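You operate a simulated robot arm through the tools that you are given. There is no shell and no other tool. Be economical: measure what you need, move in short steps, check, and stop when the job is done.

You run a simulated two-armed robot. Do the job below in one go: nothing can be reset, and whatever is moved stays where it is left.

JOB
Take the tin marked "WAX" from the green bench and put it on the brown panel. Take the varnish tin on the green bench and put it away on the shelf under the finishing table. Put the red block on the white tile. Fetch the green cup and set it on the top of the grey chest. Put the 20 cm plywood block from the red bench on the green bench and the 10 cm plywood block on the ready end of the fan rack. Open the green bench drawer. Do these in any order. Set down upright: tin, varnish tin, green cup.
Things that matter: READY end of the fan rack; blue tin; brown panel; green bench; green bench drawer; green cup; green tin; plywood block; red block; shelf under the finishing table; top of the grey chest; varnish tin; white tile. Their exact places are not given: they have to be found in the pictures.

Only the result counts: the job must be done as asked and must still hold three seconds after the hand-in. Knocking over, shifting, dropping, spilling or breaking anything else fails it.

ROBOT AND FRAMES
Two 7-joint arms with two-finger parallel grippers on one trunk, on a base that drives. Base frame: it is fixed to the floor where the robot stands at the start and does not move with it; the origin is under the middle of the robot, x ahead of it, y to its left, z up. Lengths are in m, angles in degrees, forces in N, time in s.
The left shoulder is at the start at [0.05, 0.158, 1.083], the right one opposite. With the tool pointing down near the work surface each hand reaches from about 0.24 to 0.66 m from the robot's upright axis, wherever it stands, measured 20 degrees to its own side. Places, roughly: READY end of the fan rack [4.9, -3.8, 0.8]; blue tin, green tin [0.75, 0, 0.75]; brown panel (20x15x2 cm) [1, 0, 0.8]; green bench [1.5, 0.1, 0.8]; green bench drawer [-1.2, 2.7, 0.4]; green cup [1.25, -1.75, 0.75]; plywood block [2.5, -2.25, 0.75]; red block (5x8x4 cm) [1.1, -0.2, 0.8]; shelf under the finishing table [3.5, 2.9, 0.2]; top of the grey chest [2.5, -1.9, 0.5]; varnish tin [0.5, -0.25, 1]; white tile (12x12x1 cm) [1.3, 0, 0.8]. Payload 3.91 kg a hand.
The TCP of each hand is the grasp point between the finger pads, 0.03 m short of the fingertips. In the tool frame z runs along the fingers and y along their closing line. Largest opening 0.11 m; finger width 0.02, thickness 0.01; the body of the gripper, 0.048 by 0.112 m, starts 0.055 m behind the TCP.
Orientation is told as [roll, pitch, yaw] about the base's x, y, z axes, in that order, counted from this pose: with the fingers straight down and closing along the base's y, the tool's x points along the base's -x, its y along +y and its z along -z.

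CONTROLS
- The arms move only by the tool play_rows. It takes "left_series", "right_series" or both (then of equal length, played together; a hand with none holds still); each is a list of rows, each a list of 6 numbers: the shift along the tool's x, y, z in units of 50 mm (1.0 is 50 mm), then the turn, a rotation vector about the tool's x, y, z in units of 4 degrees (1.0 is 4 degrees). In form: [[dx, dy, dz, ax, ay, az], ...]. A call has 1 to 10 rows; each row shifts and turns the commanded pose from where the row before left it, along the tool's axes as they then stand. "left_hand" and "right_hand" are, for a hand that has rows, the gripper command, from -1 (fully open) to 1 (shut), values between in proportion, set as the call begins (left out, the last holds). A call with a number of a shift or a turn outside -1 to 1 is refused whole. A row lasts 0.2 s, in which the tool goes at most 0.05 m and 8.6 degrees; a call with a longer step from one row to the next is refused whole, and so is a gripper value outside its range. A pose out of reach is approached as far as the arm can. The call stops where the force on the tool passes 40 N (or 10 N more than at its start, if that is more) or the arm is blocked; 0.2 s more then pass. Each finger travels about 0.153 m/s and halts on what it meets, pressing with about 43 N; the grip force reading is that of the motor and also rises with nothing between the fingers. The clock runs only during rows and for 0.2 s after the last one: add rows that do not move to give the fingers time. The reply holds the time, the measured pose of the TCP, the force on the tool along the base axes, the opening and the grip force, in the units named above and with some noise, with the torque about the TCP (base axes, N m) and any sound that the robot's microphone picked up.
- Cameras (640 x 400 px; columns grow to the right, rows downward): "scene" is now at [0.125, 0.0096, 1.235]; the picture's right is [0.15, -0.99, 0.00], its down [-0.52, -0.08, -0.85] and it looks along [0.84, 0.13, -0.53] (base axes); focal length 214 px, centre (320, 200). "left" rides on the left gripper at [0.072, -0.017, -0.103] in its tool frame; the picture's right is [0.23, 0.97, 0.00], its down [-0.76, 0.18, -0.62] and it looks along [-0.61, 0.14, 0.78] (tool axes); focal length 222 px, centre (320, 200). "right" rides on the right gripper at [0.073, 0.017, -0.103] in its tool frame; the picture's right is [-0.23, 0.97, 0.00], its down [-0.76, -0.18, -0.62] and it looks along [-0.61, -0.14, 0.78] (tool axes); focal length 222 px, centre (320, 200).
- get_image(camera): a new picture of that camera. The clock stands still meanwhile.
- lift_body(by): slides the trunk up (or, below 0, down) by that many m; the arms and the scene camera ride with it, the base frame stays. It gives what a move gives, with no picture.
- drive_base(legs): drives the robot by 1 to 6 legs, each [ahead, turn to the left] in m and degrees, along the robot's own axes; the way and the turn of a leg run together, so that a leg with both is an arc; at most 1.5 m and 180 degrees a leg. The arms and the cameras ride along, it lands a little off, and it stops where it bumps. It gives what a move gives.
- turn_head(pan, tilt): turns the head with the scene camera to pan (to the left, within 80 degrees either way) and tilt (down, from -29 to 69), counted from straight ahead of the robot. It gives what a move gives.
- pixel_to_xyz(camera, pixels): for up to 12 pixels [column, row] of the newest picture of that camera ("zoom" is the newest enlarged one), the place [x, y, z] in the base frame of the surface seen there, good to about 0.003 m, but the place of the scene camera against the robot may be out by one fixed shift of up to 0.012 m in any direction. The clock stands still meanwhile.
- close_up(camera, box): a new picture of the part [left, top, right, bottom] of that camera's present view, enlarged. The clock stands still meanwhile.
- finish_job(): hands the job in; it is judged then, once.

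Go step by step. Measure first, check grasps and placings, and put right what went wrong. The budget is 131 turns and 142 pictures, counting those below and the enlarged ones. Unless the task says otherwise, let go and move clear before handing in, and close with one line.

The tools are called after "Request:" by a JSON object that holds its "fn" and its "kwargs". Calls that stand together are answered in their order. play_rows: Moves the arms, as the interface text tells. Its arguments: {"type":"object","properties":{"left_series":{"type":"array"},"left_hand":{"type":"number"},"right_series":{"type":"array"},"right_hand":{"type":"number"}},"required":[]} The other tools are called the same way: lift_body (by) slides the trunk up or down; drive_base (legs) drives the base; turn_head (pan, tilt) turns the head that bears the scene camera; get_image (camera) takes a picture; pixel_to_xyz (camera, pixels) gives the place of the surface under pixels of a picture; close_up (camera, box) takes an enlarged picture of a part of a camera's view; finish_job () hands the job in.

At the start:

```text
clock: 0.0
left_ee_pos: [0.3956, 0.0774, 1.092]
left_orientation: [0.0, -0.1, 0.4]
left_force: [0.3, 0.1, -0.1]
left_wrist_torque: [0.02, -0.01, 0.0]
left_gripper_width: 0.11
left_finger_force: 0.0
right_ee_pos: [0.3337, -0.2267, 1.0658]
right_orientation: [0.1, -0.1, 0.2]
right_force: [-0.5, 0.1, 0.3]
right_wrist_torque: [0.0, 0.01, -0.02]
right_gripper_width: 0.11
right_finger_force: 0.0
trunk travel left (down, up): [-0.325, 0.157]
robot x, y, heading: [-0.0004, -0.0015, 0.0]
head pan, tilt: [8.5, 32.0]
```

scene: 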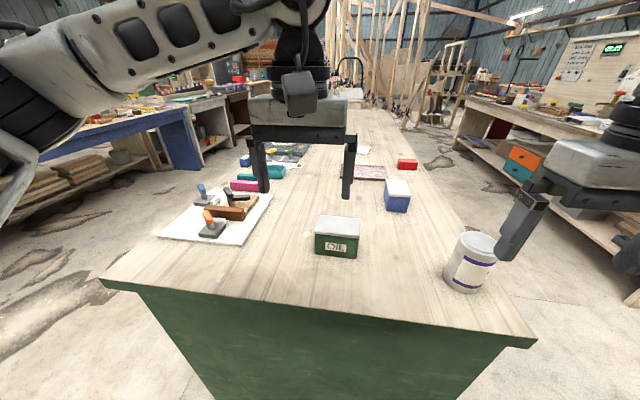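
right: 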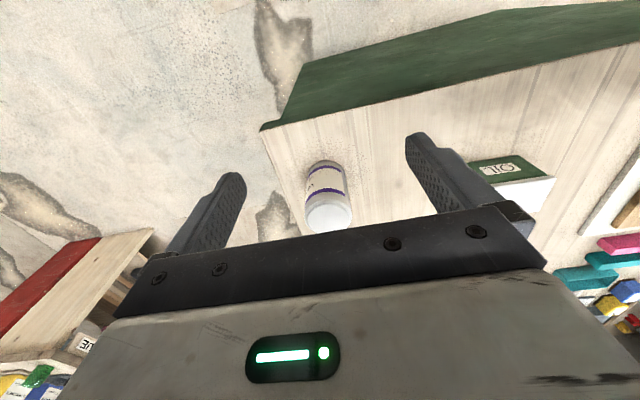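
left: 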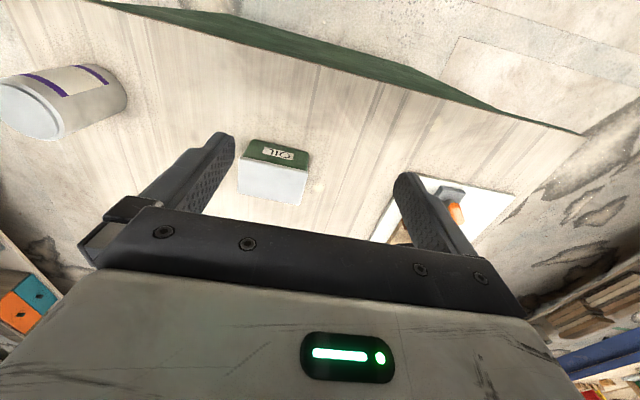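

The scene shows a green tin marked OIL at (337,237), a blue tin at (397,195), a white tin with purple bands at (470,262), and a red block at (407,164). I'll look closer and measure them.

Request:
{"fn": "close_up", "kwargs": {"camera": "scene", "box": [230, 120, 510, 295]}}

Request:
{"fn": "pixel_to_xyz", "kwargs": {"camera": "scene", "pixels": [[337, 222], [397, 186], [397, 205], [479, 243], [465, 285], [407, 162], [365, 172], [362, 150], [330, 280], [110, 282], [530, 340], [440, 190]]}}

```text
2.29 times, centred on (370, 208) of scene
```

zoom: 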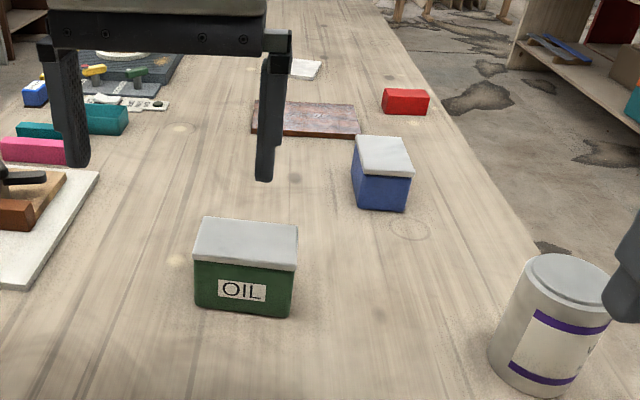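

```text
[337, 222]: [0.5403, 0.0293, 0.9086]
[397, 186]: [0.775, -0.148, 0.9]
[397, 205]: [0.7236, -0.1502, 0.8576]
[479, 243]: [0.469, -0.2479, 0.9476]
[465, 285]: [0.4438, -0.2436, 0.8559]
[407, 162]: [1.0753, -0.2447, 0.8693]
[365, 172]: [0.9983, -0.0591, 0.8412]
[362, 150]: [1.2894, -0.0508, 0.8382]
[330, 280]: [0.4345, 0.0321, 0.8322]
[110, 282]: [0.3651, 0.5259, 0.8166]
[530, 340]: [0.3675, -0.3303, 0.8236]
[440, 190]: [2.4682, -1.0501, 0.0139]
```

Bench top is about z=0.83, blue tin at (0.76,-0.15), varnish-like tin at (0.46,-0.245). Now I look around to find the other places.

Request:
{"fn": "turn_head", "kwargs": {"pan": -60, "tilt": 12}}

Request:
{"fn": "get_image", "kwargs": {"camera": "scene"}}

Request:
{"fn": "turn_head", "kwargs": {"pan": 70, "tilt": 12}}

Request:
{"fn": "get_image", "kwargs": {"camera": "scene"}}

Request:
{"fn": "turn_head", "kwargs": {"pan": 0, "tilt": 5}}

Request:
{"fn": "get_image", "kwargs": {"camera": "scene"}}

```text
clock: 1.4
left_ee_pos: [0.3968, 0.0772, 1.0915]
left_orientation: [0.0, 0.0, 0.2]
left_force: [-0.3, -0.9, 0.5]
left_wrist_torque: [-0.01, 0.01, -0.01]
left_gripper_width: 0.1102
left_finger_force: 0.1
right_ee_pos: [0.3321, -0.2276, 1.0669]
right_orientation: [0.0, 0.0, 0.3]
right_force: [0.3, -0.7, -0.2]
right_wrist_torque: [0.0, -0.01, 0.03]
right_gripper_width: 0.11
right_finger_force: 0.1
trunk travel left (down, up): [-0.325, 0.157]
robot x, y, heading: [-0.0006, 0.0003, -0.0]
head pan, tilt: [-60.0, 12.0]
```

```text
137 pictures are left
```

scene: 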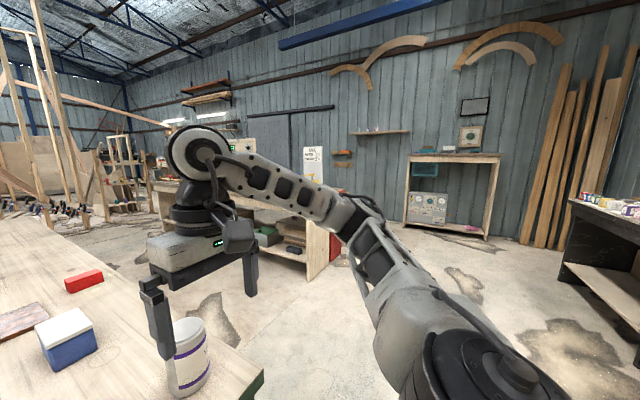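

```text
clock: 3.5
left_ee_pos: [0.3965, 0.0765, 1.0922]
left_orientation: [0.1, 0.0, 0.3]
left_force: [1.0, 0.1, 0.2]
left_wrist_torque: [-0.03, -0.01, 0.02]
left_gripper_width: 0.1099
left_finger_force: 0.0
right_ee_pos: [0.3333, -0.2277, 1.0673]
right_orientation: [0.0, 0.0, 0.2]
right_force: [0.0, -0.1, 0.7]
right_wrist_torque: [0.0, -0.02, 0.0]
right_gripper_width: 0.1101
right_finger_force: 0.0
trunk travel left (down, up): [-0.325, 0.157]
robot x, y, heading: [-0.0009, -0.0005, -0.1]
head pan, tilt: [70.0, 12.0]
```

```text
136 pictures are left
```

scene: 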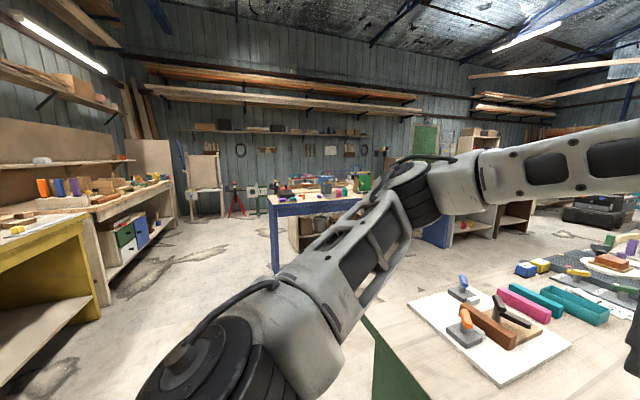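

```text
clock: 4.9
left_ee_pos: [0.397, 0.0767, 1.0916]
left_orientation: [0.0, 0.0, 0.2]
left_force: [0.6, -0.2, 0.0]
left_wrist_torque: [0.03, 0.02, -0.02]
left_gripper_width: 0.1098
left_finger_force: 0.1
right_ee_pos: [0.333, -0.2287, 1.0663]
right_orientation: [0.0, -0.1, 0.2]
right_force: [0.2, -0.9, -1.1]
right_wrist_torque: [-0.02, 0.02, -0.01]
right_gripper_width: 0.1099
right_finger_force: 0.2
trunk travel left (down, up): [-0.325, 0.157]
robot x, y, heading: [-0.0018, 0.0026, 0.1]
head pan, tilt: [0.0, 5.0]
```

```text
135 pictures are left
```

scene: 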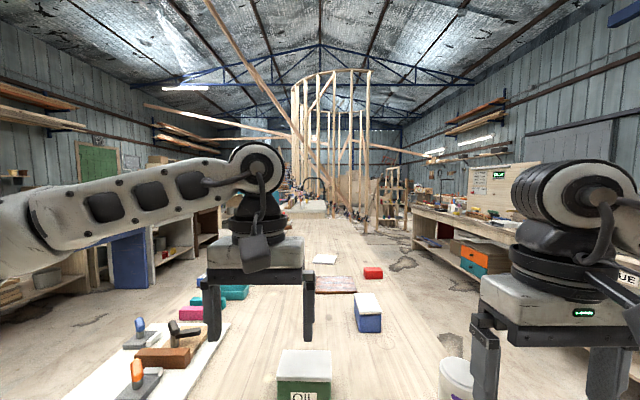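

I found general surroundings. Now look at the right front of the bench to measure the varnish tin and the bench's right side.

Request:
{"fn": "turn_head", "kwargs": {"pan": -25, "tilt": 40}}

Request:
{"fn": "get_image", "kwargs": {"camera": "scene"}}

Request:
{"fn": "close_up", "kwargs": {"camera": "right", "box": [250, 130, 410, 230]}}

```text
clock: 5.9
left_ee_pos: [0.397, 0.0779, 1.0916]
left_orientation: [0.0, 0.0, 0.3]
left_force: [0.1, -0.4, -0.3]
left_wrist_torque: [0.0, -0.02, -0.01]
left_gripper_width: 0.1098
left_finger_force: 0.0
right_ee_pos: [0.3328, -0.2278, 1.0664]
right_orientation: [0.0, 0.0, 0.2]
right_force: [-0.1, -0.3, 0.1]
right_wrist_torque: [0.0, 0.01, 0.01]
right_gripper_width: 0.11
right_finger_force: 0.1
trunk travel left (down, up): [-0.325, 0.157]
robot x, y, heading: [0.0002, -0.0007, 0.1]
head pan, tilt: [-25.0, 40.0]
```

```text
134 pictures are left
```

scene: 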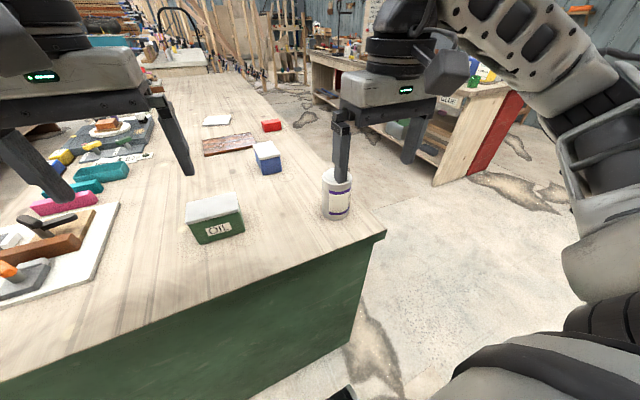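

```text
4.00 times, centred on (330, 180) of right
```

zoom: 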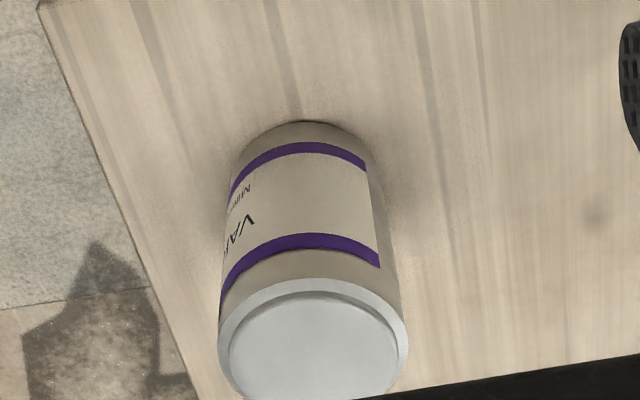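

It says "VAR…", so this is the varnish tin. I measure its rim with the wrist camera.

Request:
{"fn": "pixel_to_xyz", "kwargs": {"camera": "zoom", "pixels": [[315, 345], [226, 340], [402, 340], [315, 284], [310, 124], [315, 270]]}}

Request:
{"fn": "pixel_to_xyz", "kwargs": {"camera": "scene", "pixels": [[328, 174], [336, 210], [380, 240], [330, 140], [160, 78], [215, 215], [268, 155]]}}

```text
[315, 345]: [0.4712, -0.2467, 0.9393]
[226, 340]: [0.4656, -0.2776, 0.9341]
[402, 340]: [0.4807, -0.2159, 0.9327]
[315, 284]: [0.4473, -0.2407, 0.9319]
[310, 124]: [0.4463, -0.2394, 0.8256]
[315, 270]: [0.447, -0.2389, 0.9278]
```

```text
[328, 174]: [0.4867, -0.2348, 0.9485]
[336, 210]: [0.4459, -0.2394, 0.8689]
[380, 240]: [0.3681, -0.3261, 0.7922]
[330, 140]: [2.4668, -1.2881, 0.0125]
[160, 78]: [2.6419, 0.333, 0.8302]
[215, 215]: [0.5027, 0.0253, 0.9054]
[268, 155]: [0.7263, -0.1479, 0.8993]
```

The varnish tin is about 0.068 m wide, 0.11 m tall, centred near (0.479,-0.245). I'll back up a bit and tilt the right hand to grasp it from the side.

Request:
{"fn": "drive_base", "kwargs": {"legs": [[-0.15, 0]]}}

Request:
{"fn": "play_rows", "kwargs": {"right_series": [[-0.3, -0.03, 0.12, 0, -1, 0], [-0.29, -0.03, 0.14, 0, -1, 0], [-0.28, -0.03, 0.16, 0, -1, 0], [-0.27, -0.03, 0.18, 0, -1, 0], [-0.255, -0.03, 0.2, 0, -1, 0], [-0.24, -0.03, 0.22, 0, -1, 0], [-0.225, -0.03, 0.23, 0, -1, 0], [-0.21, -0.03, 0.25, 0, -1, 0], [-0.19, -0.03, 0.26, 0, -1, 0], [-0.17, -0.03, 0.27, 0, -1, 0]], "right_hand": -1}}

```text
clock: 7.3
left_ee_pos: [0.2438, 0.0773, 1.092]
left_orientation: [0.0, 0.1, 0.4]
left_force: [-0.1, 0.9, 0.6]
left_wrist_torque: [0.0, 0.0, -0.01]
left_gripper_width: 0.1098
left_finger_force: 0.1
right_ee_pos: [0.1824, -0.228, 1.0661]
right_orientation: [0.2, -0.1, 0.3]
right_force: [1.1, -0.4, -0.1]
right_wrist_torque: [-0.02, -0.04, -0.01]
right_gripper_width: 0.11
right_finger_force: 0.1
trunk travel left (down, up): [-0.325, 0.157]
robot x, y, heading: [-0.1505, 0.0015, 0.1]
head pan, tilt: [-25.0, 40.0]
```

```text
clock: 9.5
left_ee_pos: [0.2456, 0.0775, 1.0911]
left_orientation: [0.0, 0.0, 0.4]
left_force: [1.0, 0.1, 0.6]
left_wrist_torque: [0.03, -0.03, -0.02]
left_gripper_width: 0.1098
left_finger_force: 0.0
right_ee_pos: [0.3345, -0.2415, 1.0059]
right_orientation: [0.0, -40.1, 0.3]
right_force: [-0.1, -0.2, 0.7]
right_wrist_torque: [-0.03, -0.02, -0.02]
right_gripper_width: 0.1101
right_finger_force: 0.1
trunk travel left (down, up): [-0.325, 0.157]
robot x, y, heading: [-0.153, 0.0027, 0.1]
head pan, tilt: [-25.0, 40.0]
```

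The tilt works. I continue to 68° and to the pre-grasp point, then check with the wrist camera.

Request:
{"fn": "play_rows", "kwargs": {"right_series": [[0.055, 0, 0.25, 0, -1, 0], [0.08, 0, 0.245, 0, -1, 0], [0.1, 0, 0.24, 0, -1, 0], [0.115, -0.03, 0.23, 0, -1, 0], [0.13, -0.03, 0.22, 0, -1, 0], [0.15, 0, 0.21, 0, -1, 0], [0.16, 0, 0.2, 0, -1, 0]]}}

Request:
{"fn": "get_image", "kwargs": {"camera": "right"}}

Request:
{"fn": "get_image", "kwargs": {"camera": "scene"}}

```text
clock: 11.1
left_ee_pos: [0.2461, 0.0771, 1.0907]
left_orientation: [0.0, 0.0, 0.5]
left_force: [-0.3, -0.4, 0.2]
left_wrist_torque: [-0.01, -0.02, -0.02]
left_gripper_width: 0.1097
left_finger_force: 0.0
right_ee_pos: [0.3666, -0.245, 0.9359]
right_orientation: [0.1, -64.1, 0.3]
right_force: [0.2, 0.4, 0.0]
right_wrist_torque: [-0.01, -0.01, 0.0]
right_gripper_width: 0.11
right_finger_force: 0.0
right hand out of reach, approached as far as the arm can: row 7
trunk travel left (down, up): [-0.325, 0.157]
robot x, y, heading: [-0.1506, -0.0017, 0.1]
head pan, tilt: [-25.0, 40.0]
```

```text
132 pictures are left
```

right: 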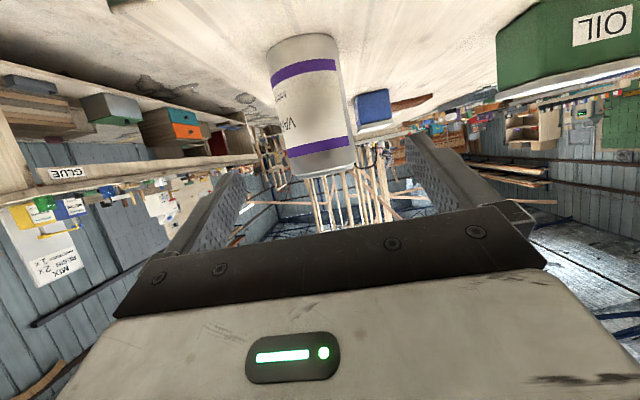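

```text
131 pictures are left
```

scene: 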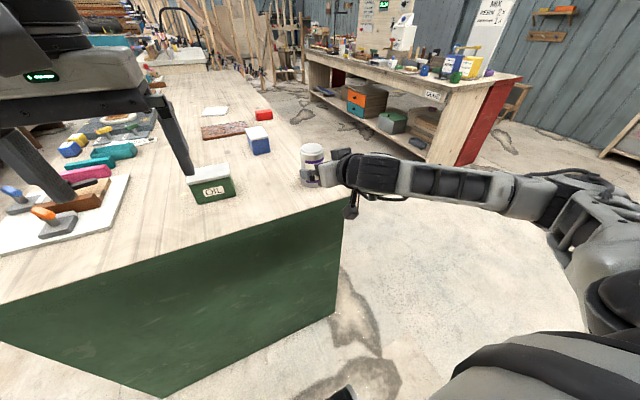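

The fingers are aligned around the tin (columns 240–410 with the tin between). I advance along the tool axis and close.

Request:
{"fn": "play_rows", "kwargs": {"right_series": [[-0.02, 0, 0.61, 0, 0, 0], [-0.02, 0, 0.61, 0, 0, 0], [-0.02, 0, 0.61, 0, 0, 0], [-0.02, 0, 0.61, 0, 0, 0]]}}

Request:
{"fn": "play_rows", "kwargs": {"right_series": [[0, 0, 0, 0, 0, 0], [0, 0, 0, 0, 0, 0], [0, 0, 0, 0, 0, 0]], "right_hand": 1}}

Request:
{"fn": "get_image", "kwargs": {"camera": "right"}}

```text
clock: 12.1
left_ee_pos: [0.244, 0.0772, 1.0905]
left_orientation: [0.0, 0.0, 0.4]
left_force: [0.8, 0.9, 0.1]
left_wrist_torque: [0.01, 0.01, 0.02]
left_gripper_width: 0.11
left_finger_force: 0.1
right_ee_pos: [0.4773, -0.2508, 0.8883]
right_orientation: [0.2, -63.6, 0.4]
right_force: [0.0, -0.3, -0.5]
right_wrist_torque: [0.02, -0.02, 0.01]
right_gripper_width: 0.1099
right_finger_force: 0.1
right hand out of reach, approached as far as the arm can: row 3
trunk travel left (down, up): [-0.325, 0.157]
robot x, y, heading: [-0.1523, -0.0017, -0.0]
head pan, tilt: [-25.0, 40.0]
```

```text
clock: 12.9
left_ee_pos: [0.2465, 0.0769, 1.0918]
left_orientation: [-0.1, 0.0, 0.4]
left_force: [0.3, 0.1, 0.9]
left_wrist_torque: [-0.04, 0.02, -0.02]
left_gripper_width: 0.1101
left_finger_force: 0.1
right_ee_pos: [0.4771, -0.2499, 0.8893]
right_orientation: [0.1, -63.6, 0.4]
right_force: [1.3, 0.5, -0.7]
right_wrist_torque: [-0.12, -0.12, 0.02]
right_gripper_width: 0.0694
right_finger_force: 42.7
trunk travel left (down, up): [-0.325, 0.157]
robot x, y, heading: [-0.1509, -0.0017, -0.0]
head pan, tilt: [-25.0, 40.0]
```

```text
130 pictures are left
```

right: 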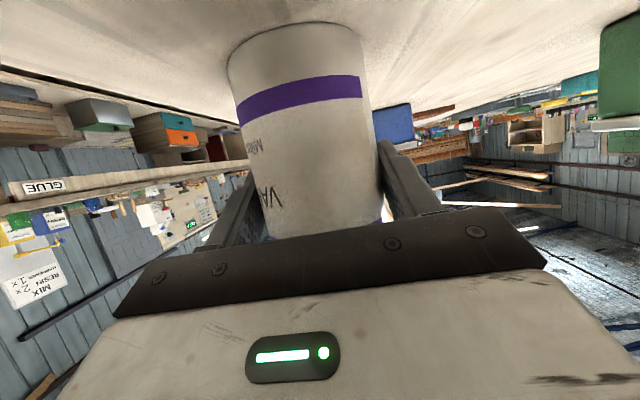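

The tin is held (0.0694 m, 43 N). I lift with the trunk, back up, and look to the left for the finishing table.

Request:
{"fn": "lift_body", "kwargs": {"by": 0.1}}

Request:
{"fn": "drive_base", "kwargs": {"legs": [[-0.4, 0]]}}

Request:
{"fn": "turn_head", "kwargs": {"pan": 35, "tilt": 15}}

Request:
{"fn": "get_image", "kwargs": {"camera": "scene"}}

```text
clock: 14.2
left_ee_pos: [0.246, 0.0767, 1.1913]
left_orientation: [0.0, 0.0, 0.4]
left_force: [0.6, -0.5, -0.4]
left_wrist_torque: [0.0, 0.01, -0.02]
left_gripper_width: 0.11
left_finger_force: 0.0
right_ee_pos: [0.4772, -0.2499, 0.9879]
right_orientation: [0.2, -63.6, 0.2]
right_force: [-0.3, 0.2, -4.4]
right_wrist_torque: [-0.01, 0.03, 0.04]
right_gripper_width: 0.0693
right_finger_force: 43.2
trunk travel left (down, up): [-0.425, 0.057]
robot x, y, heading: [-0.1505, -0.0031, 0.2]
head pan, tilt: [-25.0, 40.0]
```

```text
clock: 16.7
left_ee_pos: [-0.1509, 0.0756, 1.1921]
left_orientation: [-0.1, 0.0, 0.3]
left_force: [0.1, -1.3, 0.2]
left_wrist_torque: [-0.01, -0.01, 0.01]
left_gripper_width: 0.1102
left_finger_force: 0.0
right_ee_pos: [0.078, -0.2521, 0.9882]
right_orientation: [0.3, -63.6, 0.0]
right_force: [0.0, -0.2, -5.2]
right_wrist_torque: [0.03, 0.05, 0.02]
right_gripper_width: 0.0693
right_finger_force: 42.8
trunk travel left (down, up): [-0.425, 0.057]
robot x, y, heading: [-0.5485, 0.0027, -0.1]
head pan, tilt: [-25.0, 40.0]
```

```text
clock: 18.0
left_ee_pos: [-0.1525, 0.0768, 1.1903]
left_orientation: [0.1, 0.0, 0.2]
left_force: [0.0, 0.3, 0.2]
left_wrist_torque: [0.02, 0.0, 0.03]
left_gripper_width: 0.1097
left_finger_force: 0.0
right_ee_pos: [0.0796, -0.2512, 0.9887]
right_orientation: [0.1, -63.6, 0.1]
right_force: [-0.3, 0.8, -4.9]
right_wrist_torque: [-0.02, 0.02, -0.01]
right_gripper_width: 0.0694
right_finger_force: 42.8
trunk travel left (down, up): [-0.425, 0.057]
robot x, y, heading: [-0.5467, -0.0006, 0.2]
head pan, tilt: [35.0, 15.0]
```

```text
129 pictures are left
```

scene: 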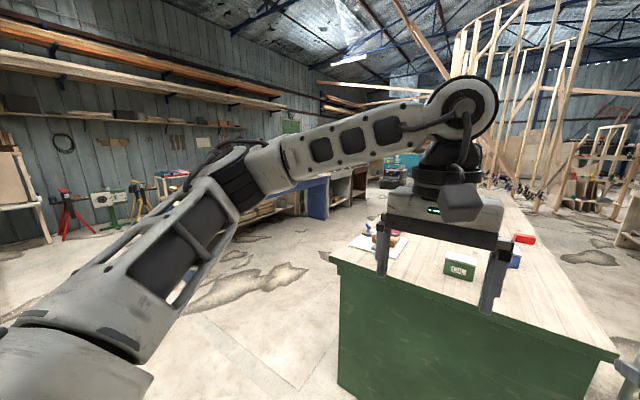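

The left arm blocks the view. I turn the robot left and look straight ahead from there.

Request:
{"fn": "drive_base", "kwargs": {"legs": [[0, 50]]}}

Request:
{"fn": "turn_head", "kwargs": {"pan": -20, "tilt": 15}}

Request:
{"fn": "get_image", "kwargs": {"camera": "scene"}}

Request:
{"fn": "turn_head", "kwargs": {"pan": 75, "tilt": 20}}

Request:
{"fn": "get_image", "kwargs": {"camera": "scene"}}

```text
clock: 20.7
left_ee_pos: [-0.3522, 0.355, 1.1914]
left_orientation: [0.0, 0.0, 50.5]
left_force: [-0.1, 0.0, -0.6]
left_wrist_torque: [0.01, -0.03, -0.02]
left_gripper_width: 0.11
left_finger_force: 0.1
right_ee_pos: [0.0466, 0.3203, 0.9883]
right_orientation: [0.1, -63.6, 50.4]
right_force: [0.5, -0.2, -5.2]
right_wrist_torque: [-0.04, 0.04, -0.01]
right_gripper_width: 0.0696
right_finger_force: 42.6
trunk travel left (down, up): [-0.425, 0.057]
robot x, y, heading: [-0.5471, -0.003, 50.3]
head pan, tilt: [35.0, 15.0]
```

```text
clock: 21.9
left_ee_pos: [-0.353, 0.3539, 1.1908]
left_orientation: [-0.1, 0.0, 50.6]
left_force: [-0.5, 0.7, -0.4]
left_wrist_torque: [-0.01, 0.0, 0.0]
left_gripper_width: 0.1099
left_finger_force: 0.0
right_ee_pos: [0.0469, 0.3217, 0.9882]
right_orientation: [0.1, -63.6, 50.4]
right_force: [0.4, 0.2, -3.6]
right_wrist_torque: [-0.03, -0.02, 0.02]
right_gripper_width: 0.0694
right_finger_force: 43.1
trunk travel left (down, up): [-0.425, 0.057]
robot x, y, heading: [-0.5512, 0.0019, 50.3]
head pan, tilt: [-20.0, 15.0]
```

```text
128 pictures are left
```

scene: 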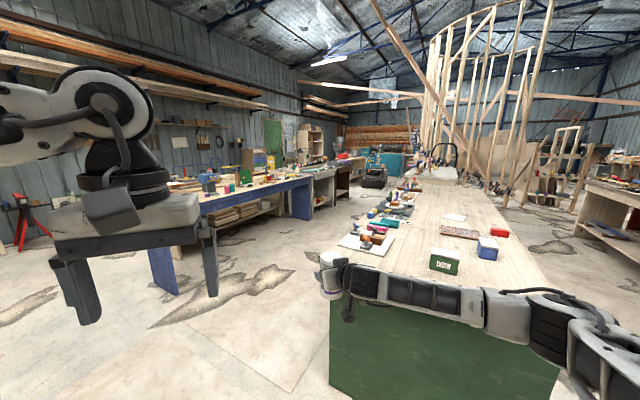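

```text
clock: 23.6
left_ee_pos: [-0.3538, 0.3538, 1.1907]
left_orientation: [0.0, 0.1, 50.5]
left_force: [1.1, 0.4, 0.1]
left_wrist_torque: [-0.02, -0.01, 0.0]
left_gripper_width: 0.1098
left_finger_force: 0.1
right_ee_pos: [0.0458, 0.3203, 0.9878]
right_orientation: [0.1, -63.4, 50.4]
right_force: [-0.5, -0.4, -5.3]
right_wrist_torque: [-0.01, 0.0, 0.01]
right_gripper_width: 0.0694
right_finger_force: 42.8
trunk travel left (down, up): [-0.425, 0.057]
robot x, y, heading: [-0.5482, 0.0016, 50.4]
head pan, tilt: [75.0, 20.0]
```

```text
127 pictures are left
```

scene: 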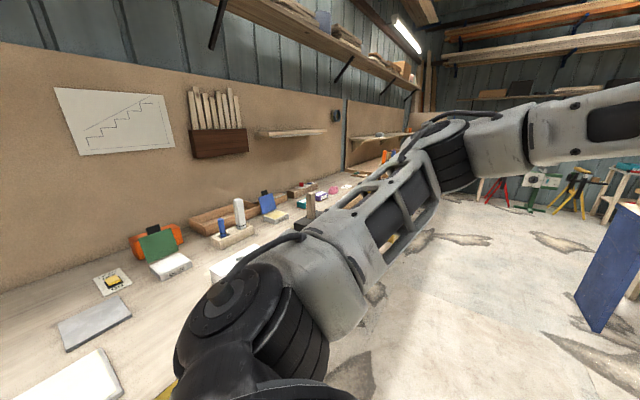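

I see a blue bench and further tables past it around (320,180). I retake the forward view and measure the aisle and table edges.

Request:
{"fn": "turn_head", "kwargs": {"pan": -20, "tilt": 15}}

Request:
{"fn": "close_up", "kwargs": {"camera": "scene", "box": [140, 120, 460, 320]}}

Request:
{"fn": "pixel_to_xyz", "kwargs": {"camera": "zoom", "pixels": [[340, 120], [355, 195], [360, 110], [405, 100], [425, 90], [410, 145], [130, 185], [70, 345], [230, 250], [500, 130], [365, 125], [330, 40]]}}

```text
clock: 25.3
left_ee_pos: [-0.3537, 0.3535, 1.1915]
left_orientation: [0.0, 0.1, 50.5]
left_force: [-0.4, -0.5, 0.0]
left_wrist_torque: [-0.02, 0.03, 0.02]
left_gripper_width: 0.11
left_finger_force: 0.0
right_ee_pos: [0.0462, 0.3211, 0.9872]
right_orientation: [0.0, -63.6, 50.4]
right_force: [-0.2, 0.3, -4.9]
right_wrist_torque: [-0.02, 0.04, -0.02]
right_gripper_width: 0.0694
right_finger_force: 43.2
trunk travel left (down, up): [-0.425, 0.057]
robot x, y, heading: [-0.549, -0.0004, 50.0]
head pan, tilt: [-20.0, 15.0]
```

```text
2.00 times, centred on (300, 220) of scene
```

zoom: 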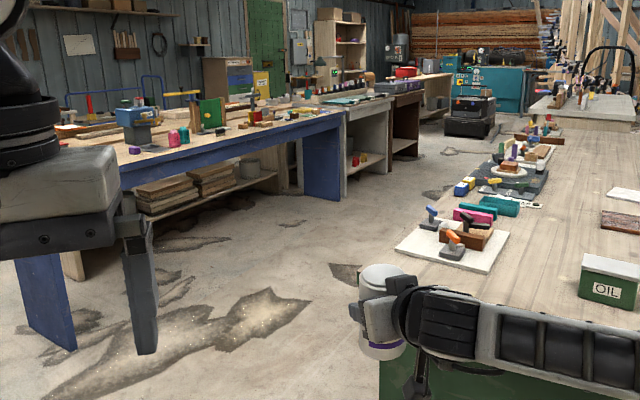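

```text
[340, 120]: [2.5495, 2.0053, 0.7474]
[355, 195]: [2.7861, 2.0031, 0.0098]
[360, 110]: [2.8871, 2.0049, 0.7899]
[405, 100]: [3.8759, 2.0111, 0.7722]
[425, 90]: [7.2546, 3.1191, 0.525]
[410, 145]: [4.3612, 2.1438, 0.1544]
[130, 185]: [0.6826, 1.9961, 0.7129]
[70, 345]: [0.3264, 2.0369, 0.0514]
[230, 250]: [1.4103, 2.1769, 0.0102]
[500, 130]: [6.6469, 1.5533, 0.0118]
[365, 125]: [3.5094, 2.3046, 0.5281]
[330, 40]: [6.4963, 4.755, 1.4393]
```

The blue bench runs x 0.4–2.75 with front at y≈2.0, followed by a table with a shelf at x≈2.85+. The aisle is y 0.53–2.0; I drive along its middle at y≈1.15.

Request:
{"fn": "drive_base", "kwargs": {"legs": [[1.5, 0], [0, -50], [1.5, 0]]}}

Request:
{"fn": "turn_head", "kwargs": {"pan": 15, "tilt": 20}}

Request:
{"fn": "get_image", "kwargs": {"camera": "scene"}}

```text
clock: 42.1
left_ee_pos: [2.3235, 1.1838, 1.1912]
left_orientation: [0.0, 0.1, -1.3]
left_force: [0.0, 0.1, 0.1]
left_wrist_torque: [-0.04, -0.02, 0.02]
left_gripper_width: 0.11
left_finger_force: 0.0
right_ee_pos: [2.5446, 0.8499, 0.9876]
right_orientation: [0.2, -63.5, -1.4]
right_force: [-0.5, 0.3, -3.9]
right_wrist_torque: [0.0, 0.04, 0.01]
right_gripper_width: 0.0692
right_finger_force: 42.8
trunk travel left (down, up): [-0.425, 0.057]
robot x, y, heading: [1.923, 1.1191, -1.6]
head pan, tilt: [-20.0, 15.0]
```

```text
clock: 43.1
left_ee_pos: [2.3229, 1.1843, 1.1909]
left_orientation: [0.0, 0.0, -1.2]
left_force: [-0.8, -0.9, 0.7]
left_wrist_torque: [0.02, 0.01, -0.01]
left_gripper_width: 0.11
left_finger_force: 0.1
right_ee_pos: [2.5445, 0.8507, 0.9865]
right_orientation: [0.1, -63.6, -1.4]
right_force: [-0.3, -0.1, -4.3]
right_wrist_torque: [-0.02, -0.01, -0.01]
right_gripper_width: 0.0695
right_finger_force: 43.0
trunk travel left (down, up): [-0.425, 0.057]
robot x, y, heading: [1.9245, 1.1176, -1.7]
head pan, tilt: [15.0, 20.0]
```

```text
125 pictures are left
```

scene: 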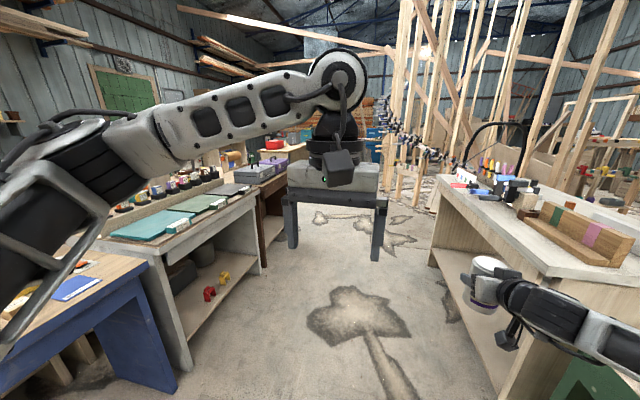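

The grey table at left with a shelf may be the finishing table; at the right there is a white bench near the held tin (485,285). I measure both.

Request:
{"fn": "pixel_to_xyz", "kwargs": {"camera": "scene", "pixels": [[438, 180], [500, 245], [437, 255], [160, 252], [255, 198], [190, 365], [258, 268], [215, 293], [227, 277], [180, 295], [205, 250], [290, 175]]}}

Request:
{"fn": "close_up", "kwargs": {"camera": "scene", "box": [90, 140, 330, 360]}}

```text
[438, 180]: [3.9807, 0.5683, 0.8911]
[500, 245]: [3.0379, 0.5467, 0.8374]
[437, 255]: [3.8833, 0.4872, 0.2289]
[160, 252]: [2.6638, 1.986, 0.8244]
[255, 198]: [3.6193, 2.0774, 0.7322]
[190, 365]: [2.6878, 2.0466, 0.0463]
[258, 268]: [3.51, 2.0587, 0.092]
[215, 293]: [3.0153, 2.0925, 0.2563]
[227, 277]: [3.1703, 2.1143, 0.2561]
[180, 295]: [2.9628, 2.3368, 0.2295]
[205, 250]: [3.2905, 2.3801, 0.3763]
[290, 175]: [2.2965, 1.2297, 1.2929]
```

```text
1.82 times, centred on (210, 250) of scene
```

zoom: 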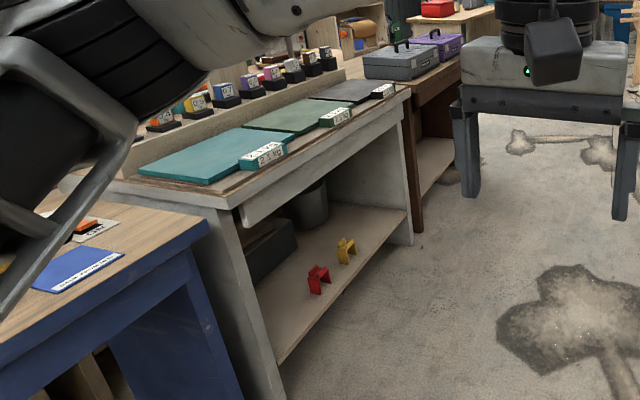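

Shelf is at z≈0.22, x 2.7–3.55, front y≈2.05, with a red and a yellow piece near the front; free space is around (3.36,2.16). I drive level with it and face it.

Request:
{"fn": "drive_base", "kwargs": {"legs": [[1.19, 1.6], [0, 90]]}}

Request:
{"fn": "turn_head", "kwargs": {"pan": -15, "tilt": 40}}

Request:
{"fn": "get_image", "kwargs": {"camera": "scene"}}

```text
clock: 53.0
left_ee_pos: [3.0208, 1.4968, 1.1916]
left_orientation: [0.0, -0.1, 92.2]
left_force: [0.2, 0.0, -0.3]
left_wrist_torque: [-0.02, 0.01, 0.01]
left_gripper_width: 0.1101
left_finger_force: 0.1
right_ee_pos: [3.341, 1.7382, 0.9884]
right_orientation: [0.2, -63.5, 92.1]
right_force: [-0.2, -0.1, -4.8]
right_wrist_torque: [-0.01, 0.01, -0.01]
right_gripper_width: 0.0694
right_finger_force: 43.6
trunk travel left (down, up): [-0.425, 0.057]
robot x, y, heading: [3.1105, 1.1032, 92.0]
head pan, tilt: [15.0, 20.0]
```

```text
clock: 54.0
left_ee_pos: [3.022, 1.4978, 1.1915]
left_orientation: [0.1, 0.0, 92.3]
left_force: [0.4, 0.7, -0.2]
left_wrist_torque: [-0.01, 0.0, 0.01]
left_gripper_width: 0.1099
left_finger_force: 0.0
right_ee_pos: [3.3406, 1.7381, 0.9875]
right_orientation: [0.1, -63.4, 92.1]
right_force: [-0.4, 0.1, -4.4]
right_wrist_torque: [0.0, -0.03, -0.01]
right_gripper_width: 0.0696
right_finger_force: 43.2
trunk travel left (down, up): [-0.425, 0.057]
robot x, y, heading: [3.1149, 1.101, 91.9]
head pan, tilt: [-15.0, 40.0]
```

```text
123 pictures are left
```

scene: 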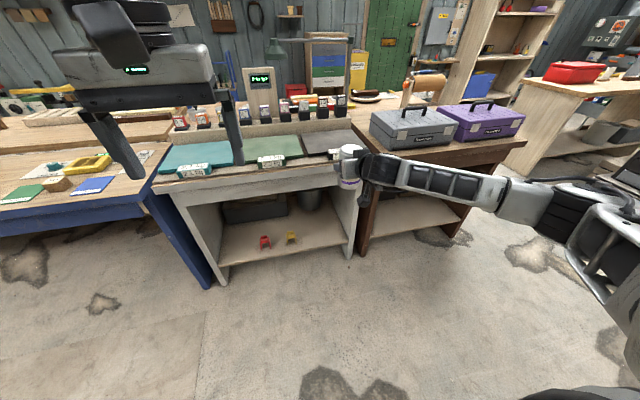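

I check the labels of this table and measure the shelf's free area.

Request:
{"fn": "close_up", "kwargs": {"camera": "scene", "box": [150, 50, 410, 280]}}

Request:
{"fn": "pixel_to_xyz", "kwargs": {"camera": "scene", "pixels": [[352, 238], [340, 225], [325, 235], [310, 205], [290, 237], [225, 262], [355, 180], [345, 165], [250, 175], [330, 215], [350, 250]]}}

```text
1.74 times, centred on (280, 165) of scene
```

zoom: 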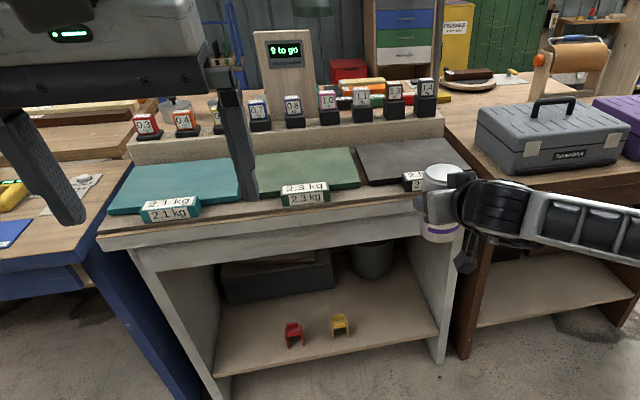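

```text
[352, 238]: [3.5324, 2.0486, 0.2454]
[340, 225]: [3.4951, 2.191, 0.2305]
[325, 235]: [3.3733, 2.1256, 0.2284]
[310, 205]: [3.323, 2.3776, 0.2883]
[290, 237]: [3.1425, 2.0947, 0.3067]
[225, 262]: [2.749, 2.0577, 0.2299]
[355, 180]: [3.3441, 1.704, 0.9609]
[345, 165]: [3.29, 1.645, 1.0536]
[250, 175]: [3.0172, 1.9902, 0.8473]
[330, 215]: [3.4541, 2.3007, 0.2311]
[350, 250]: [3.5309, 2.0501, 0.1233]
```

This table shows "2.1 kg" and "9 to go" labels, so I'm not sure it is the finishing table; I look at the neighbours and measure.

Request:
{"fn": "close_up", "kwargs": {"camera": "scene", "box": [330, 40, 530, 165]}}

Request:
{"fn": "pixel_to_xyz", "kwargs": {"camera": "scene", "pixels": [[400, 150], [450, 205], [515, 145], [360, 75], [385, 95], [280, 85], [330, 75], [410, 105], [420, 230], [565, 95], [255, 140], [300, 130]]}}

Request:
{"fn": "turn_head", "kwargs": {"pan": -35, "tilt": 20}}

Request:
{"fn": "get_image", "kwargs": {"camera": "scene"}}

```text
3.20 times, centred on (430, 102) of scene
```

zoom: 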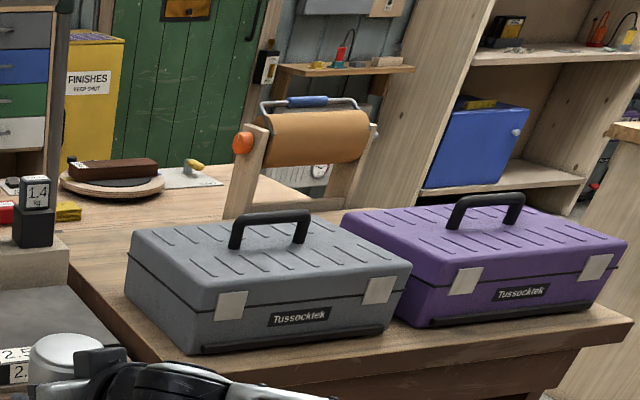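

```text
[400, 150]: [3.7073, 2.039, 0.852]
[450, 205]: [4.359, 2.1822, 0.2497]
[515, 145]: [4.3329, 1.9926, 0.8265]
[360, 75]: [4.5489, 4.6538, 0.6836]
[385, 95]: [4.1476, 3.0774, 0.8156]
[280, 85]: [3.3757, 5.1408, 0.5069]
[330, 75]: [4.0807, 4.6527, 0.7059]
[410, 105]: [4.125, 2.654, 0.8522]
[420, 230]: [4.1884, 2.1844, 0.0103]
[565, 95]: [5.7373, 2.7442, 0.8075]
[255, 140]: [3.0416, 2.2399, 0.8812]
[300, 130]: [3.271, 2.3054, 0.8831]
```

```text
clock: 54.8
left_ee_pos: [3.021, 1.4979, 1.1924]
left_orientation: [0.1, 0.0, 92.2]
left_force: [-0.6, 0.6, 0.0]
left_wrist_torque: [0.0, 0.01, 0.02]
left_gripper_width: 0.1098
left_finger_force: 0.1
right_ee_pos: [3.3407, 1.7393, 0.9884]
right_orientation: [0.1, -63.5, 92.0]
right_force: [-0.3, 0.3, -4.6]
right_wrist_torque: [-0.03, 0.01, 0.02]
right_gripper_width: 0.0694
right_finger_force: 42.8
trunk travel left (down, up): [-0.425, 0.057]
robot x, y, heading: [3.11, 1.1029, 91.8]
head pan, tilt: [-35.0, 20.0]
```

```text
120 pictures are left
```

scene: 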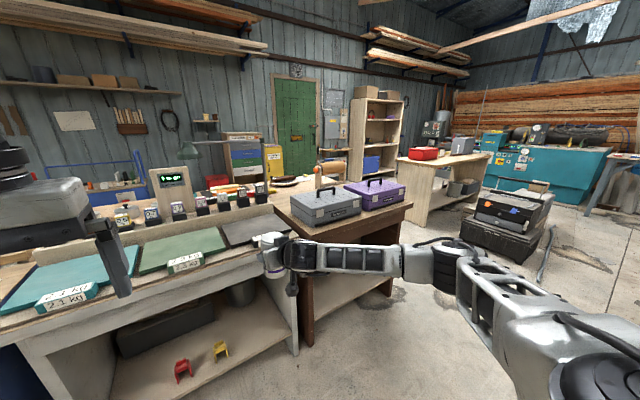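

Behind this front row there is another table (paper roll at (320,165), FINISHES cabinet beyond), back to back around y≈2.9. I measure the passage to get around to its other side.

Request:
{"fn": "pixel_to_xyz", "kwargs": {"camera": "scene", "pixels": [[410, 205], [395, 270], [425, 215], [403, 160], [365, 175], [480, 245], [325, 165], [270, 165], [435, 175], [550, 225], [460, 200], [280, 185]]}}

Request:
{"fn": "close_up", "kwargs": {"camera": "scene", "box": [200, 120, 460, 280]}}

```text
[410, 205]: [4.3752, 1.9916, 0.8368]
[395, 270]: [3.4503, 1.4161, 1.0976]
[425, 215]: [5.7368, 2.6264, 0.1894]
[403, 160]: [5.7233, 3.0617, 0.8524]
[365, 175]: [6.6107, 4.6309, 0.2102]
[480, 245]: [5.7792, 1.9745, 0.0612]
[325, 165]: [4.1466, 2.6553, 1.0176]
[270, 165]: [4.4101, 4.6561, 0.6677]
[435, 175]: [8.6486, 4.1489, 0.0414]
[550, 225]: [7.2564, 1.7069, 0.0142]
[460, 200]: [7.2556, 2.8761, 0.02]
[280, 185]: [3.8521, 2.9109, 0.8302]
```

```text
2.46 times, centred on (330, 200) of scene
```

zoom: 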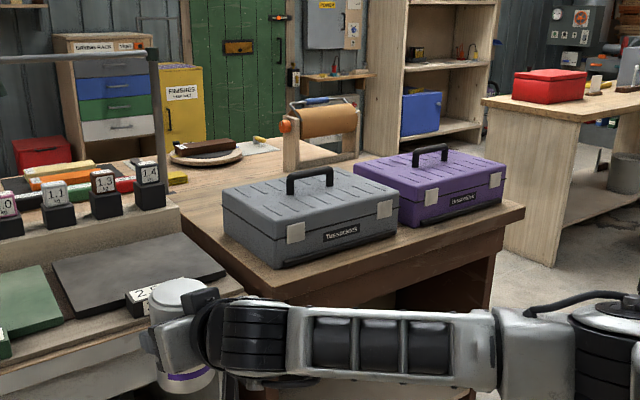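

Passage lies between x 4.4 and 5.7. I turn back to heading 0 and look before driving there.

Request:
{"fn": "drive_base", "kwargs": {"legs": [[0, -88]]}}

Request:
{"fn": "turn_head", "kwargs": {"pan": -10, "tilt": 20}}

Request:
{"fn": "get_image", "kwargs": {"camera": "scene"}}

Request:
{"fn": "pixel_to_xyz", "kwargs": {"camera": "scene", "pixels": [[300, 320], [320, 260], [400, 260], [400, 220], [450, 260], [420, 200], [450, 210], [340, 220]]}}

```text
clock: 59.0
left_ee_pos: [3.501, 1.2051, 1.1914]
left_orientation: [0.0, 0.0, 4.0]
left_force: [1.0, 0.1, 0.0]
left_wrist_torque: [0.02, 0.0, -0.01]
left_gripper_width: 0.1099
left_finger_force: 0.0
right_ee_pos: [3.7521, 0.8923, 0.9879]
right_orientation: [0.1, -63.5, 4.0]
right_force: [-0.8, -0.4, -4.2]
right_wrist_torque: [0.04, 0.06, 0.0]
right_gripper_width: 0.0693
right_finger_force: 43.2
trunk travel left (down, up): [-0.425, 0.057]
robot x, y, heading: [3.1118, 1.1028, 3.9]
head pan, tilt: [-35.0, 20.0]
```

```text
clock: 59.9
left_ee_pos: [3.5019, 1.2051, 1.1902]
left_orientation: [0.0, 0.0, 4.1]
left_force: [-0.2, 0.9, -0.1]
left_wrist_torque: [-0.02, 0.01, 0.01]
left_gripper_width: 0.11
left_finger_force: 0.1
right_ee_pos: [3.7534, 0.8924, 0.9874]
right_orientation: [0.1, -63.5, 3.9]
right_force: [0.1, -0.5, -4.5]
right_wrist_torque: [0.01, 0.04, -0.01]
right_gripper_width: 0.0695
right_finger_force: 42.3
trunk travel left (down, up): [-0.425, 0.057]
robot x, y, heading: [3.1092, 1.1044, 3.8]
head pan, tilt: [-10.0, 20.0]
```

```text
118 pictures are left
```

scene: 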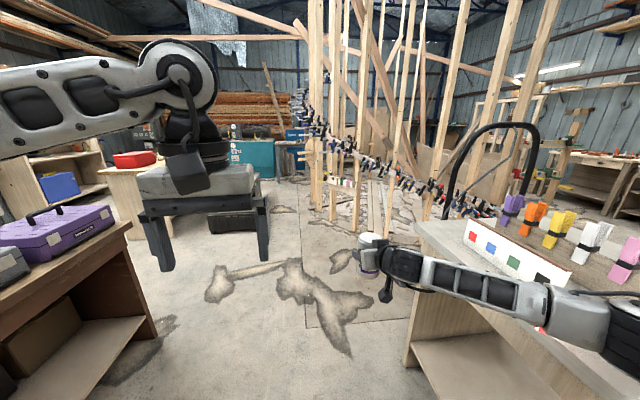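

```text
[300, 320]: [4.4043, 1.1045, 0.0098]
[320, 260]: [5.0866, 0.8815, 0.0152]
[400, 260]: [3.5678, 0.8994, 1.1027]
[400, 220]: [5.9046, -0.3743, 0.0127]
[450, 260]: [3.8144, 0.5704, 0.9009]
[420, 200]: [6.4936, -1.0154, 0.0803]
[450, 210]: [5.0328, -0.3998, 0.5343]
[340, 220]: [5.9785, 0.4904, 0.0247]
```

The way is clear. I drive through the passage and look from near y≈3.5.

Request:
{"fn": "drive_base", "kwargs": {"legs": [[1.0, 0], [0.92, 0], [0, 86], [1.2, 0], [1.1, 0]]}}

Request:
{"fn": "turn_head", "kwargs": {"pan": 5, "tilt": 20}}

Request:
{"fn": "get_image", "kwargs": {"camera": "scene"}}

Request:
{"fn": "turn_head", "kwargs": {"pan": 80, "tilt": 35}}

Request:
{"fn": "get_image", "kwargs": {"camera": "scene"}}

```text
clock: 84.1
left_ee_pos: [4.9909, 3.9017, 1.1917]
left_orientation: [0.0, 0.0, 90.2]
left_force: [-0.6, 0.1, 0.3]
left_wrist_torque: [-0.03, 0.01, -0.03]
left_gripper_width: 0.11
left_finger_force: 0.0
right_ee_pos: [5.3189, 4.1306, 0.9868]
right_orientation: [0.1, -63.5, 90.0]
right_force: [-0.1, 0.0, -5.6]
right_wrist_torque: [-0.01, 0.04, -0.01]
right_gripper_width: 0.0696
right_finger_force: 43.1
trunk travel left (down, up): [-0.425, 0.057]
robot x, y, heading: [5.0639, 3.505, 89.9]
head pan, tilt: [-10.0, 20.0]
```

```text
clock: 84.8
left_ee_pos: [4.9909, 3.9027, 1.1916]
left_orientation: [0.0, -0.1, 90.1]
left_force: [-0.9, -0.6, 0.2]
left_wrist_torque: [0.03, 0.0, 0.01]
left_gripper_width: 0.1099
left_finger_force: 0.1
right_ee_pos: [5.3189, 4.1311, 0.9869]
right_orientation: [0.1, -63.5, 90.0]
right_force: [0.4, 0.6, -4.7]
right_wrist_torque: [-0.04, 0.0, -0.02]
right_gripper_width: 0.0694
right_finger_force: 42.7
trunk travel left (down, up): [-0.425, 0.057]
robot x, y, heading: [5.065, 3.5033, 89.9]
head pan, tilt: [5.0, 20.0]
```

```text
117 pictures are left
```

scene: 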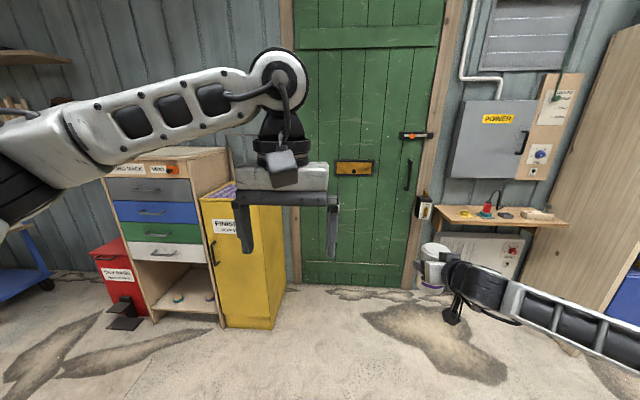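

```text
clock: 86.3
left_ee_pos: [4.9893, 3.9002, 1.1916]
left_orientation: [0.0, 0.0, 90.0]
left_force: [0.1, -0.6, 0.0]
left_wrist_torque: [-0.02, -0.01, -0.02]
left_gripper_width: 0.1097
left_finger_force: 0.0
right_ee_pos: [5.3192, 4.1309, 0.9854]
right_orientation: [0.1, -63.4, 90.1]
right_force: [-0.1, -0.4, -4.4]
right_wrist_torque: [-0.03, 0.02, 0.01]
right_gripper_width: 0.0693
right_finger_force: 43.0
trunk travel left (down, up): [-0.425, 0.057]
robot x, y, heading: [5.0645, 3.5066, 89.8]
head pan, tilt: [80.0, 35.0]
```

```text
116 pictures are left
```

scene: 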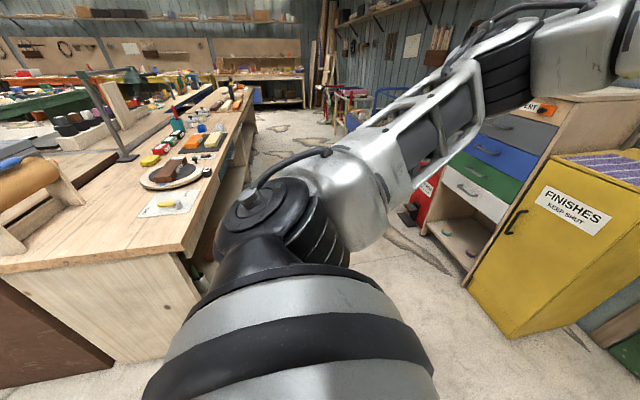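

There is the back table (edge from (170,250) to (245,95)). I measure it and the aisle to the cabinets.

Request:
{"fn": "pixel_to_xyz", "kwargs": {"camera": "scene", "pixels": [[178, 250], [20, 260], [240, 100], [248, 110], [505, 335], [470, 240], [430, 215], [370, 225], [215, 180], [290, 130], [215, 230]]}}

Request:
{"fn": "close_up", "kwargs": {"camera": "scene", "box": [60, 60, 360, 250]}}

```text
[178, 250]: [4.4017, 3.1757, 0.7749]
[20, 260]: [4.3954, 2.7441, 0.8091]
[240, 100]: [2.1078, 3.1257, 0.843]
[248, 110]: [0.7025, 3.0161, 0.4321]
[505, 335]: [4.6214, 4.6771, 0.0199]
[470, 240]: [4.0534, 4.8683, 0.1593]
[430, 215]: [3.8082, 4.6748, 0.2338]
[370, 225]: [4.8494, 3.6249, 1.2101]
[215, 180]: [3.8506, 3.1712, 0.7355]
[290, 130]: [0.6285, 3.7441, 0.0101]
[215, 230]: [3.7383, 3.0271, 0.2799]
```

```text
2.11 times, centred on (210, 155) of scene
```

zoom: 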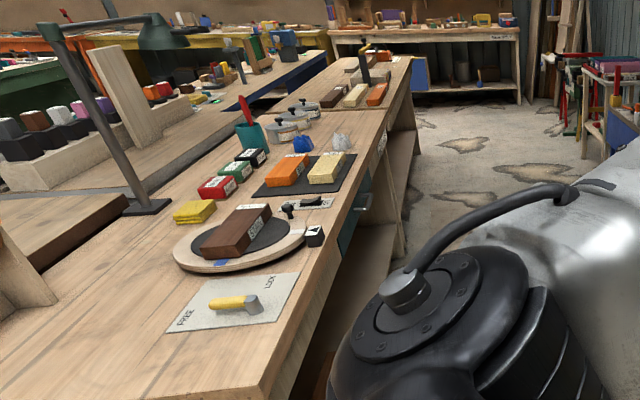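

This back table with sanding discs, samples and tins is the finishing table, front at y≈3.17, x up to 4.4. I turn into the aisle behind it and look at its shelf.

Request:
{"fn": "drive_base", "kwargs": {"legs": [[0, 78], [1.0, 0]]}}

Request:
{"fn": "turn_head", "kwargs": {"pan": 20, "tilt": 35}}

Request:
{"fn": "get_image", "kwargs": {"camera": "scene"}}

```text
clock: 94.8
left_ee_pos: [3.7012, 3.7202, 1.1918]
left_orientation: [-0.1, 0.0, 168.3]
left_force: [0.3, -0.9, 0.0]
left_wrist_torque: [0.0, 0.01, -0.02]
left_gripper_width: 0.1101
left_finger_force: 0.0
right_ee_pos: [3.5435, 4.0886, 0.9859]
right_orientation: [0.0, -63.6, 168.3]
right_force: [0.2, -0.1, -5.2]
right_wrist_torque: [-0.03, -0.05, -0.01]
right_gripper_width: 0.0694
right_finger_force: 43.6
trunk travel left (down, up): [-0.425, 0.057]
robot x, y, heading: [4.1007, 3.712, 168.0]
head pan, tilt: [80.0, 35.0]
```

```text
clock: 96.1
left_ee_pos: [3.702, 3.7206, 1.192]
left_orientation: [-0.1, 0.0, 168.3]
left_force: [-0.2, -0.4, 0.3]
left_wrist_torque: [0.0, -0.04, -0.02]
left_gripper_width: 0.1099
left_finger_force: 0.1
right_ee_pos: [3.5429, 4.0894, 0.9874]
right_orientation: [0.1, -63.5, 168.2]
right_force: [0.2, -0.1, -3.6]
right_wrist_torque: [0.02, -0.04, 0.01]
right_gripper_width: 0.0692
right_finger_force: 43.0
trunk travel left (down, up): [-0.425, 0.057]
robot x, y, heading: [4.102, 3.7136, 167.9]
head pan, tilt: [20.0, 35.0]
```

```text
114 pictures are left
```

scene: 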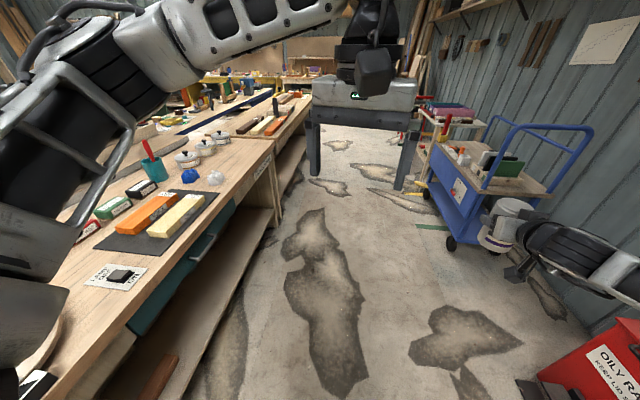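

The shelf is visible, mostly empty apart from a brown piece at (155,380). I measure shelf points.

Request:
{"fn": "pixel_to_xyz", "kwargs": {"camera": "scene", "pixels": [[235, 250], [215, 285], [245, 225], [190, 335], [155, 380], [265, 218], [275, 145], [200, 245], [110, 350], [225, 265], [435, 190], [255, 235]]}}

```text
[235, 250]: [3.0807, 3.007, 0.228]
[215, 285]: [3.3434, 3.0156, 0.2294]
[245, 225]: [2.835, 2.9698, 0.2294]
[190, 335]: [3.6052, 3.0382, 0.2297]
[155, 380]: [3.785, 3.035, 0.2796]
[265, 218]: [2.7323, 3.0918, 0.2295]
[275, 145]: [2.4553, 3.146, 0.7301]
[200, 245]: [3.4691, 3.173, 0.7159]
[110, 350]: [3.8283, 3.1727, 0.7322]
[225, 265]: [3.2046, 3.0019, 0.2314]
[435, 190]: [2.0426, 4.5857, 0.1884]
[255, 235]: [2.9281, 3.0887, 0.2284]
```

Shelf z≈0.229, free around (3.2,3.0). I move on, turn to face the table keeping the tin just in front of its edge, before lowering.

Request:
{"fn": "drive_base", "kwargs": {"legs": [[0, -10], [0.62, 0], [0, 112]]}}

Request:
{"fn": "turn_head", "kwargs": {"pan": -15, "tilt": 45}}

Request:
{"fn": "get_image", "kwargs": {"camera": "scene"}}

```text
clock: 104.9
left_ee_pos: [3.6197, 3.5449, 1.1914]
left_orientation: [0.1, 0.0, -89.6]
left_force: [-0.4, -1.3, 0.1]
left_wrist_torque: [0.0, -0.03, -0.02]
left_gripper_width: 0.1102
left_finger_force: 0.0
right_ee_pos: [3.2911, 3.3142, 0.9864]
right_orientation: [0.0, -63.4, -89.6]
right_force: [-1.0, 0.5, -4.6]
right_wrist_torque: [0.05, -0.02, 0.0]
right_gripper_width: 0.0697
right_finger_force: 43.1
trunk travel left (down, up): [-0.425, 0.057]
robot x, y, heading: [3.5426, 3.9434, -89.8]
head pan, tilt: [20.0, 35.0]
```

```text
clock: 105.9
left_ee_pos: [3.6186, 3.5443, 1.1918]
left_orientation: [0.0, 0.0, -89.5]
left_force: [-0.5, -0.8, -0.3]
left_wrist_torque: [-0.01, -0.01, 0.0]
left_gripper_width: 0.11
left_finger_force: 0.0
right_ee_pos: [3.2917, 3.3152, 0.9876]
right_orientation: [0.0, -63.5, -89.6]
right_force: [0.1, -0.5, -4.8]
right_wrist_torque: [0.02, 0.05, -0.01]
right_gripper_width: 0.0692
right_finger_force: 42.9
trunk travel left (down, up): [-0.425, 0.057]
robot x, y, heading: [3.5448, 3.9386, -89.8]
head pan, tilt: [-15.0, 45.0]
```

```text
113 pictures are left
```

scene: 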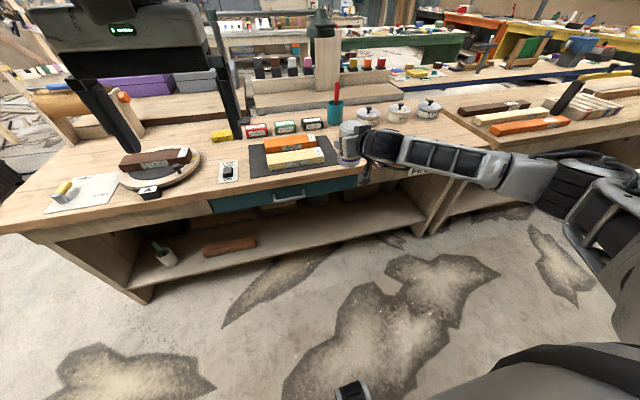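

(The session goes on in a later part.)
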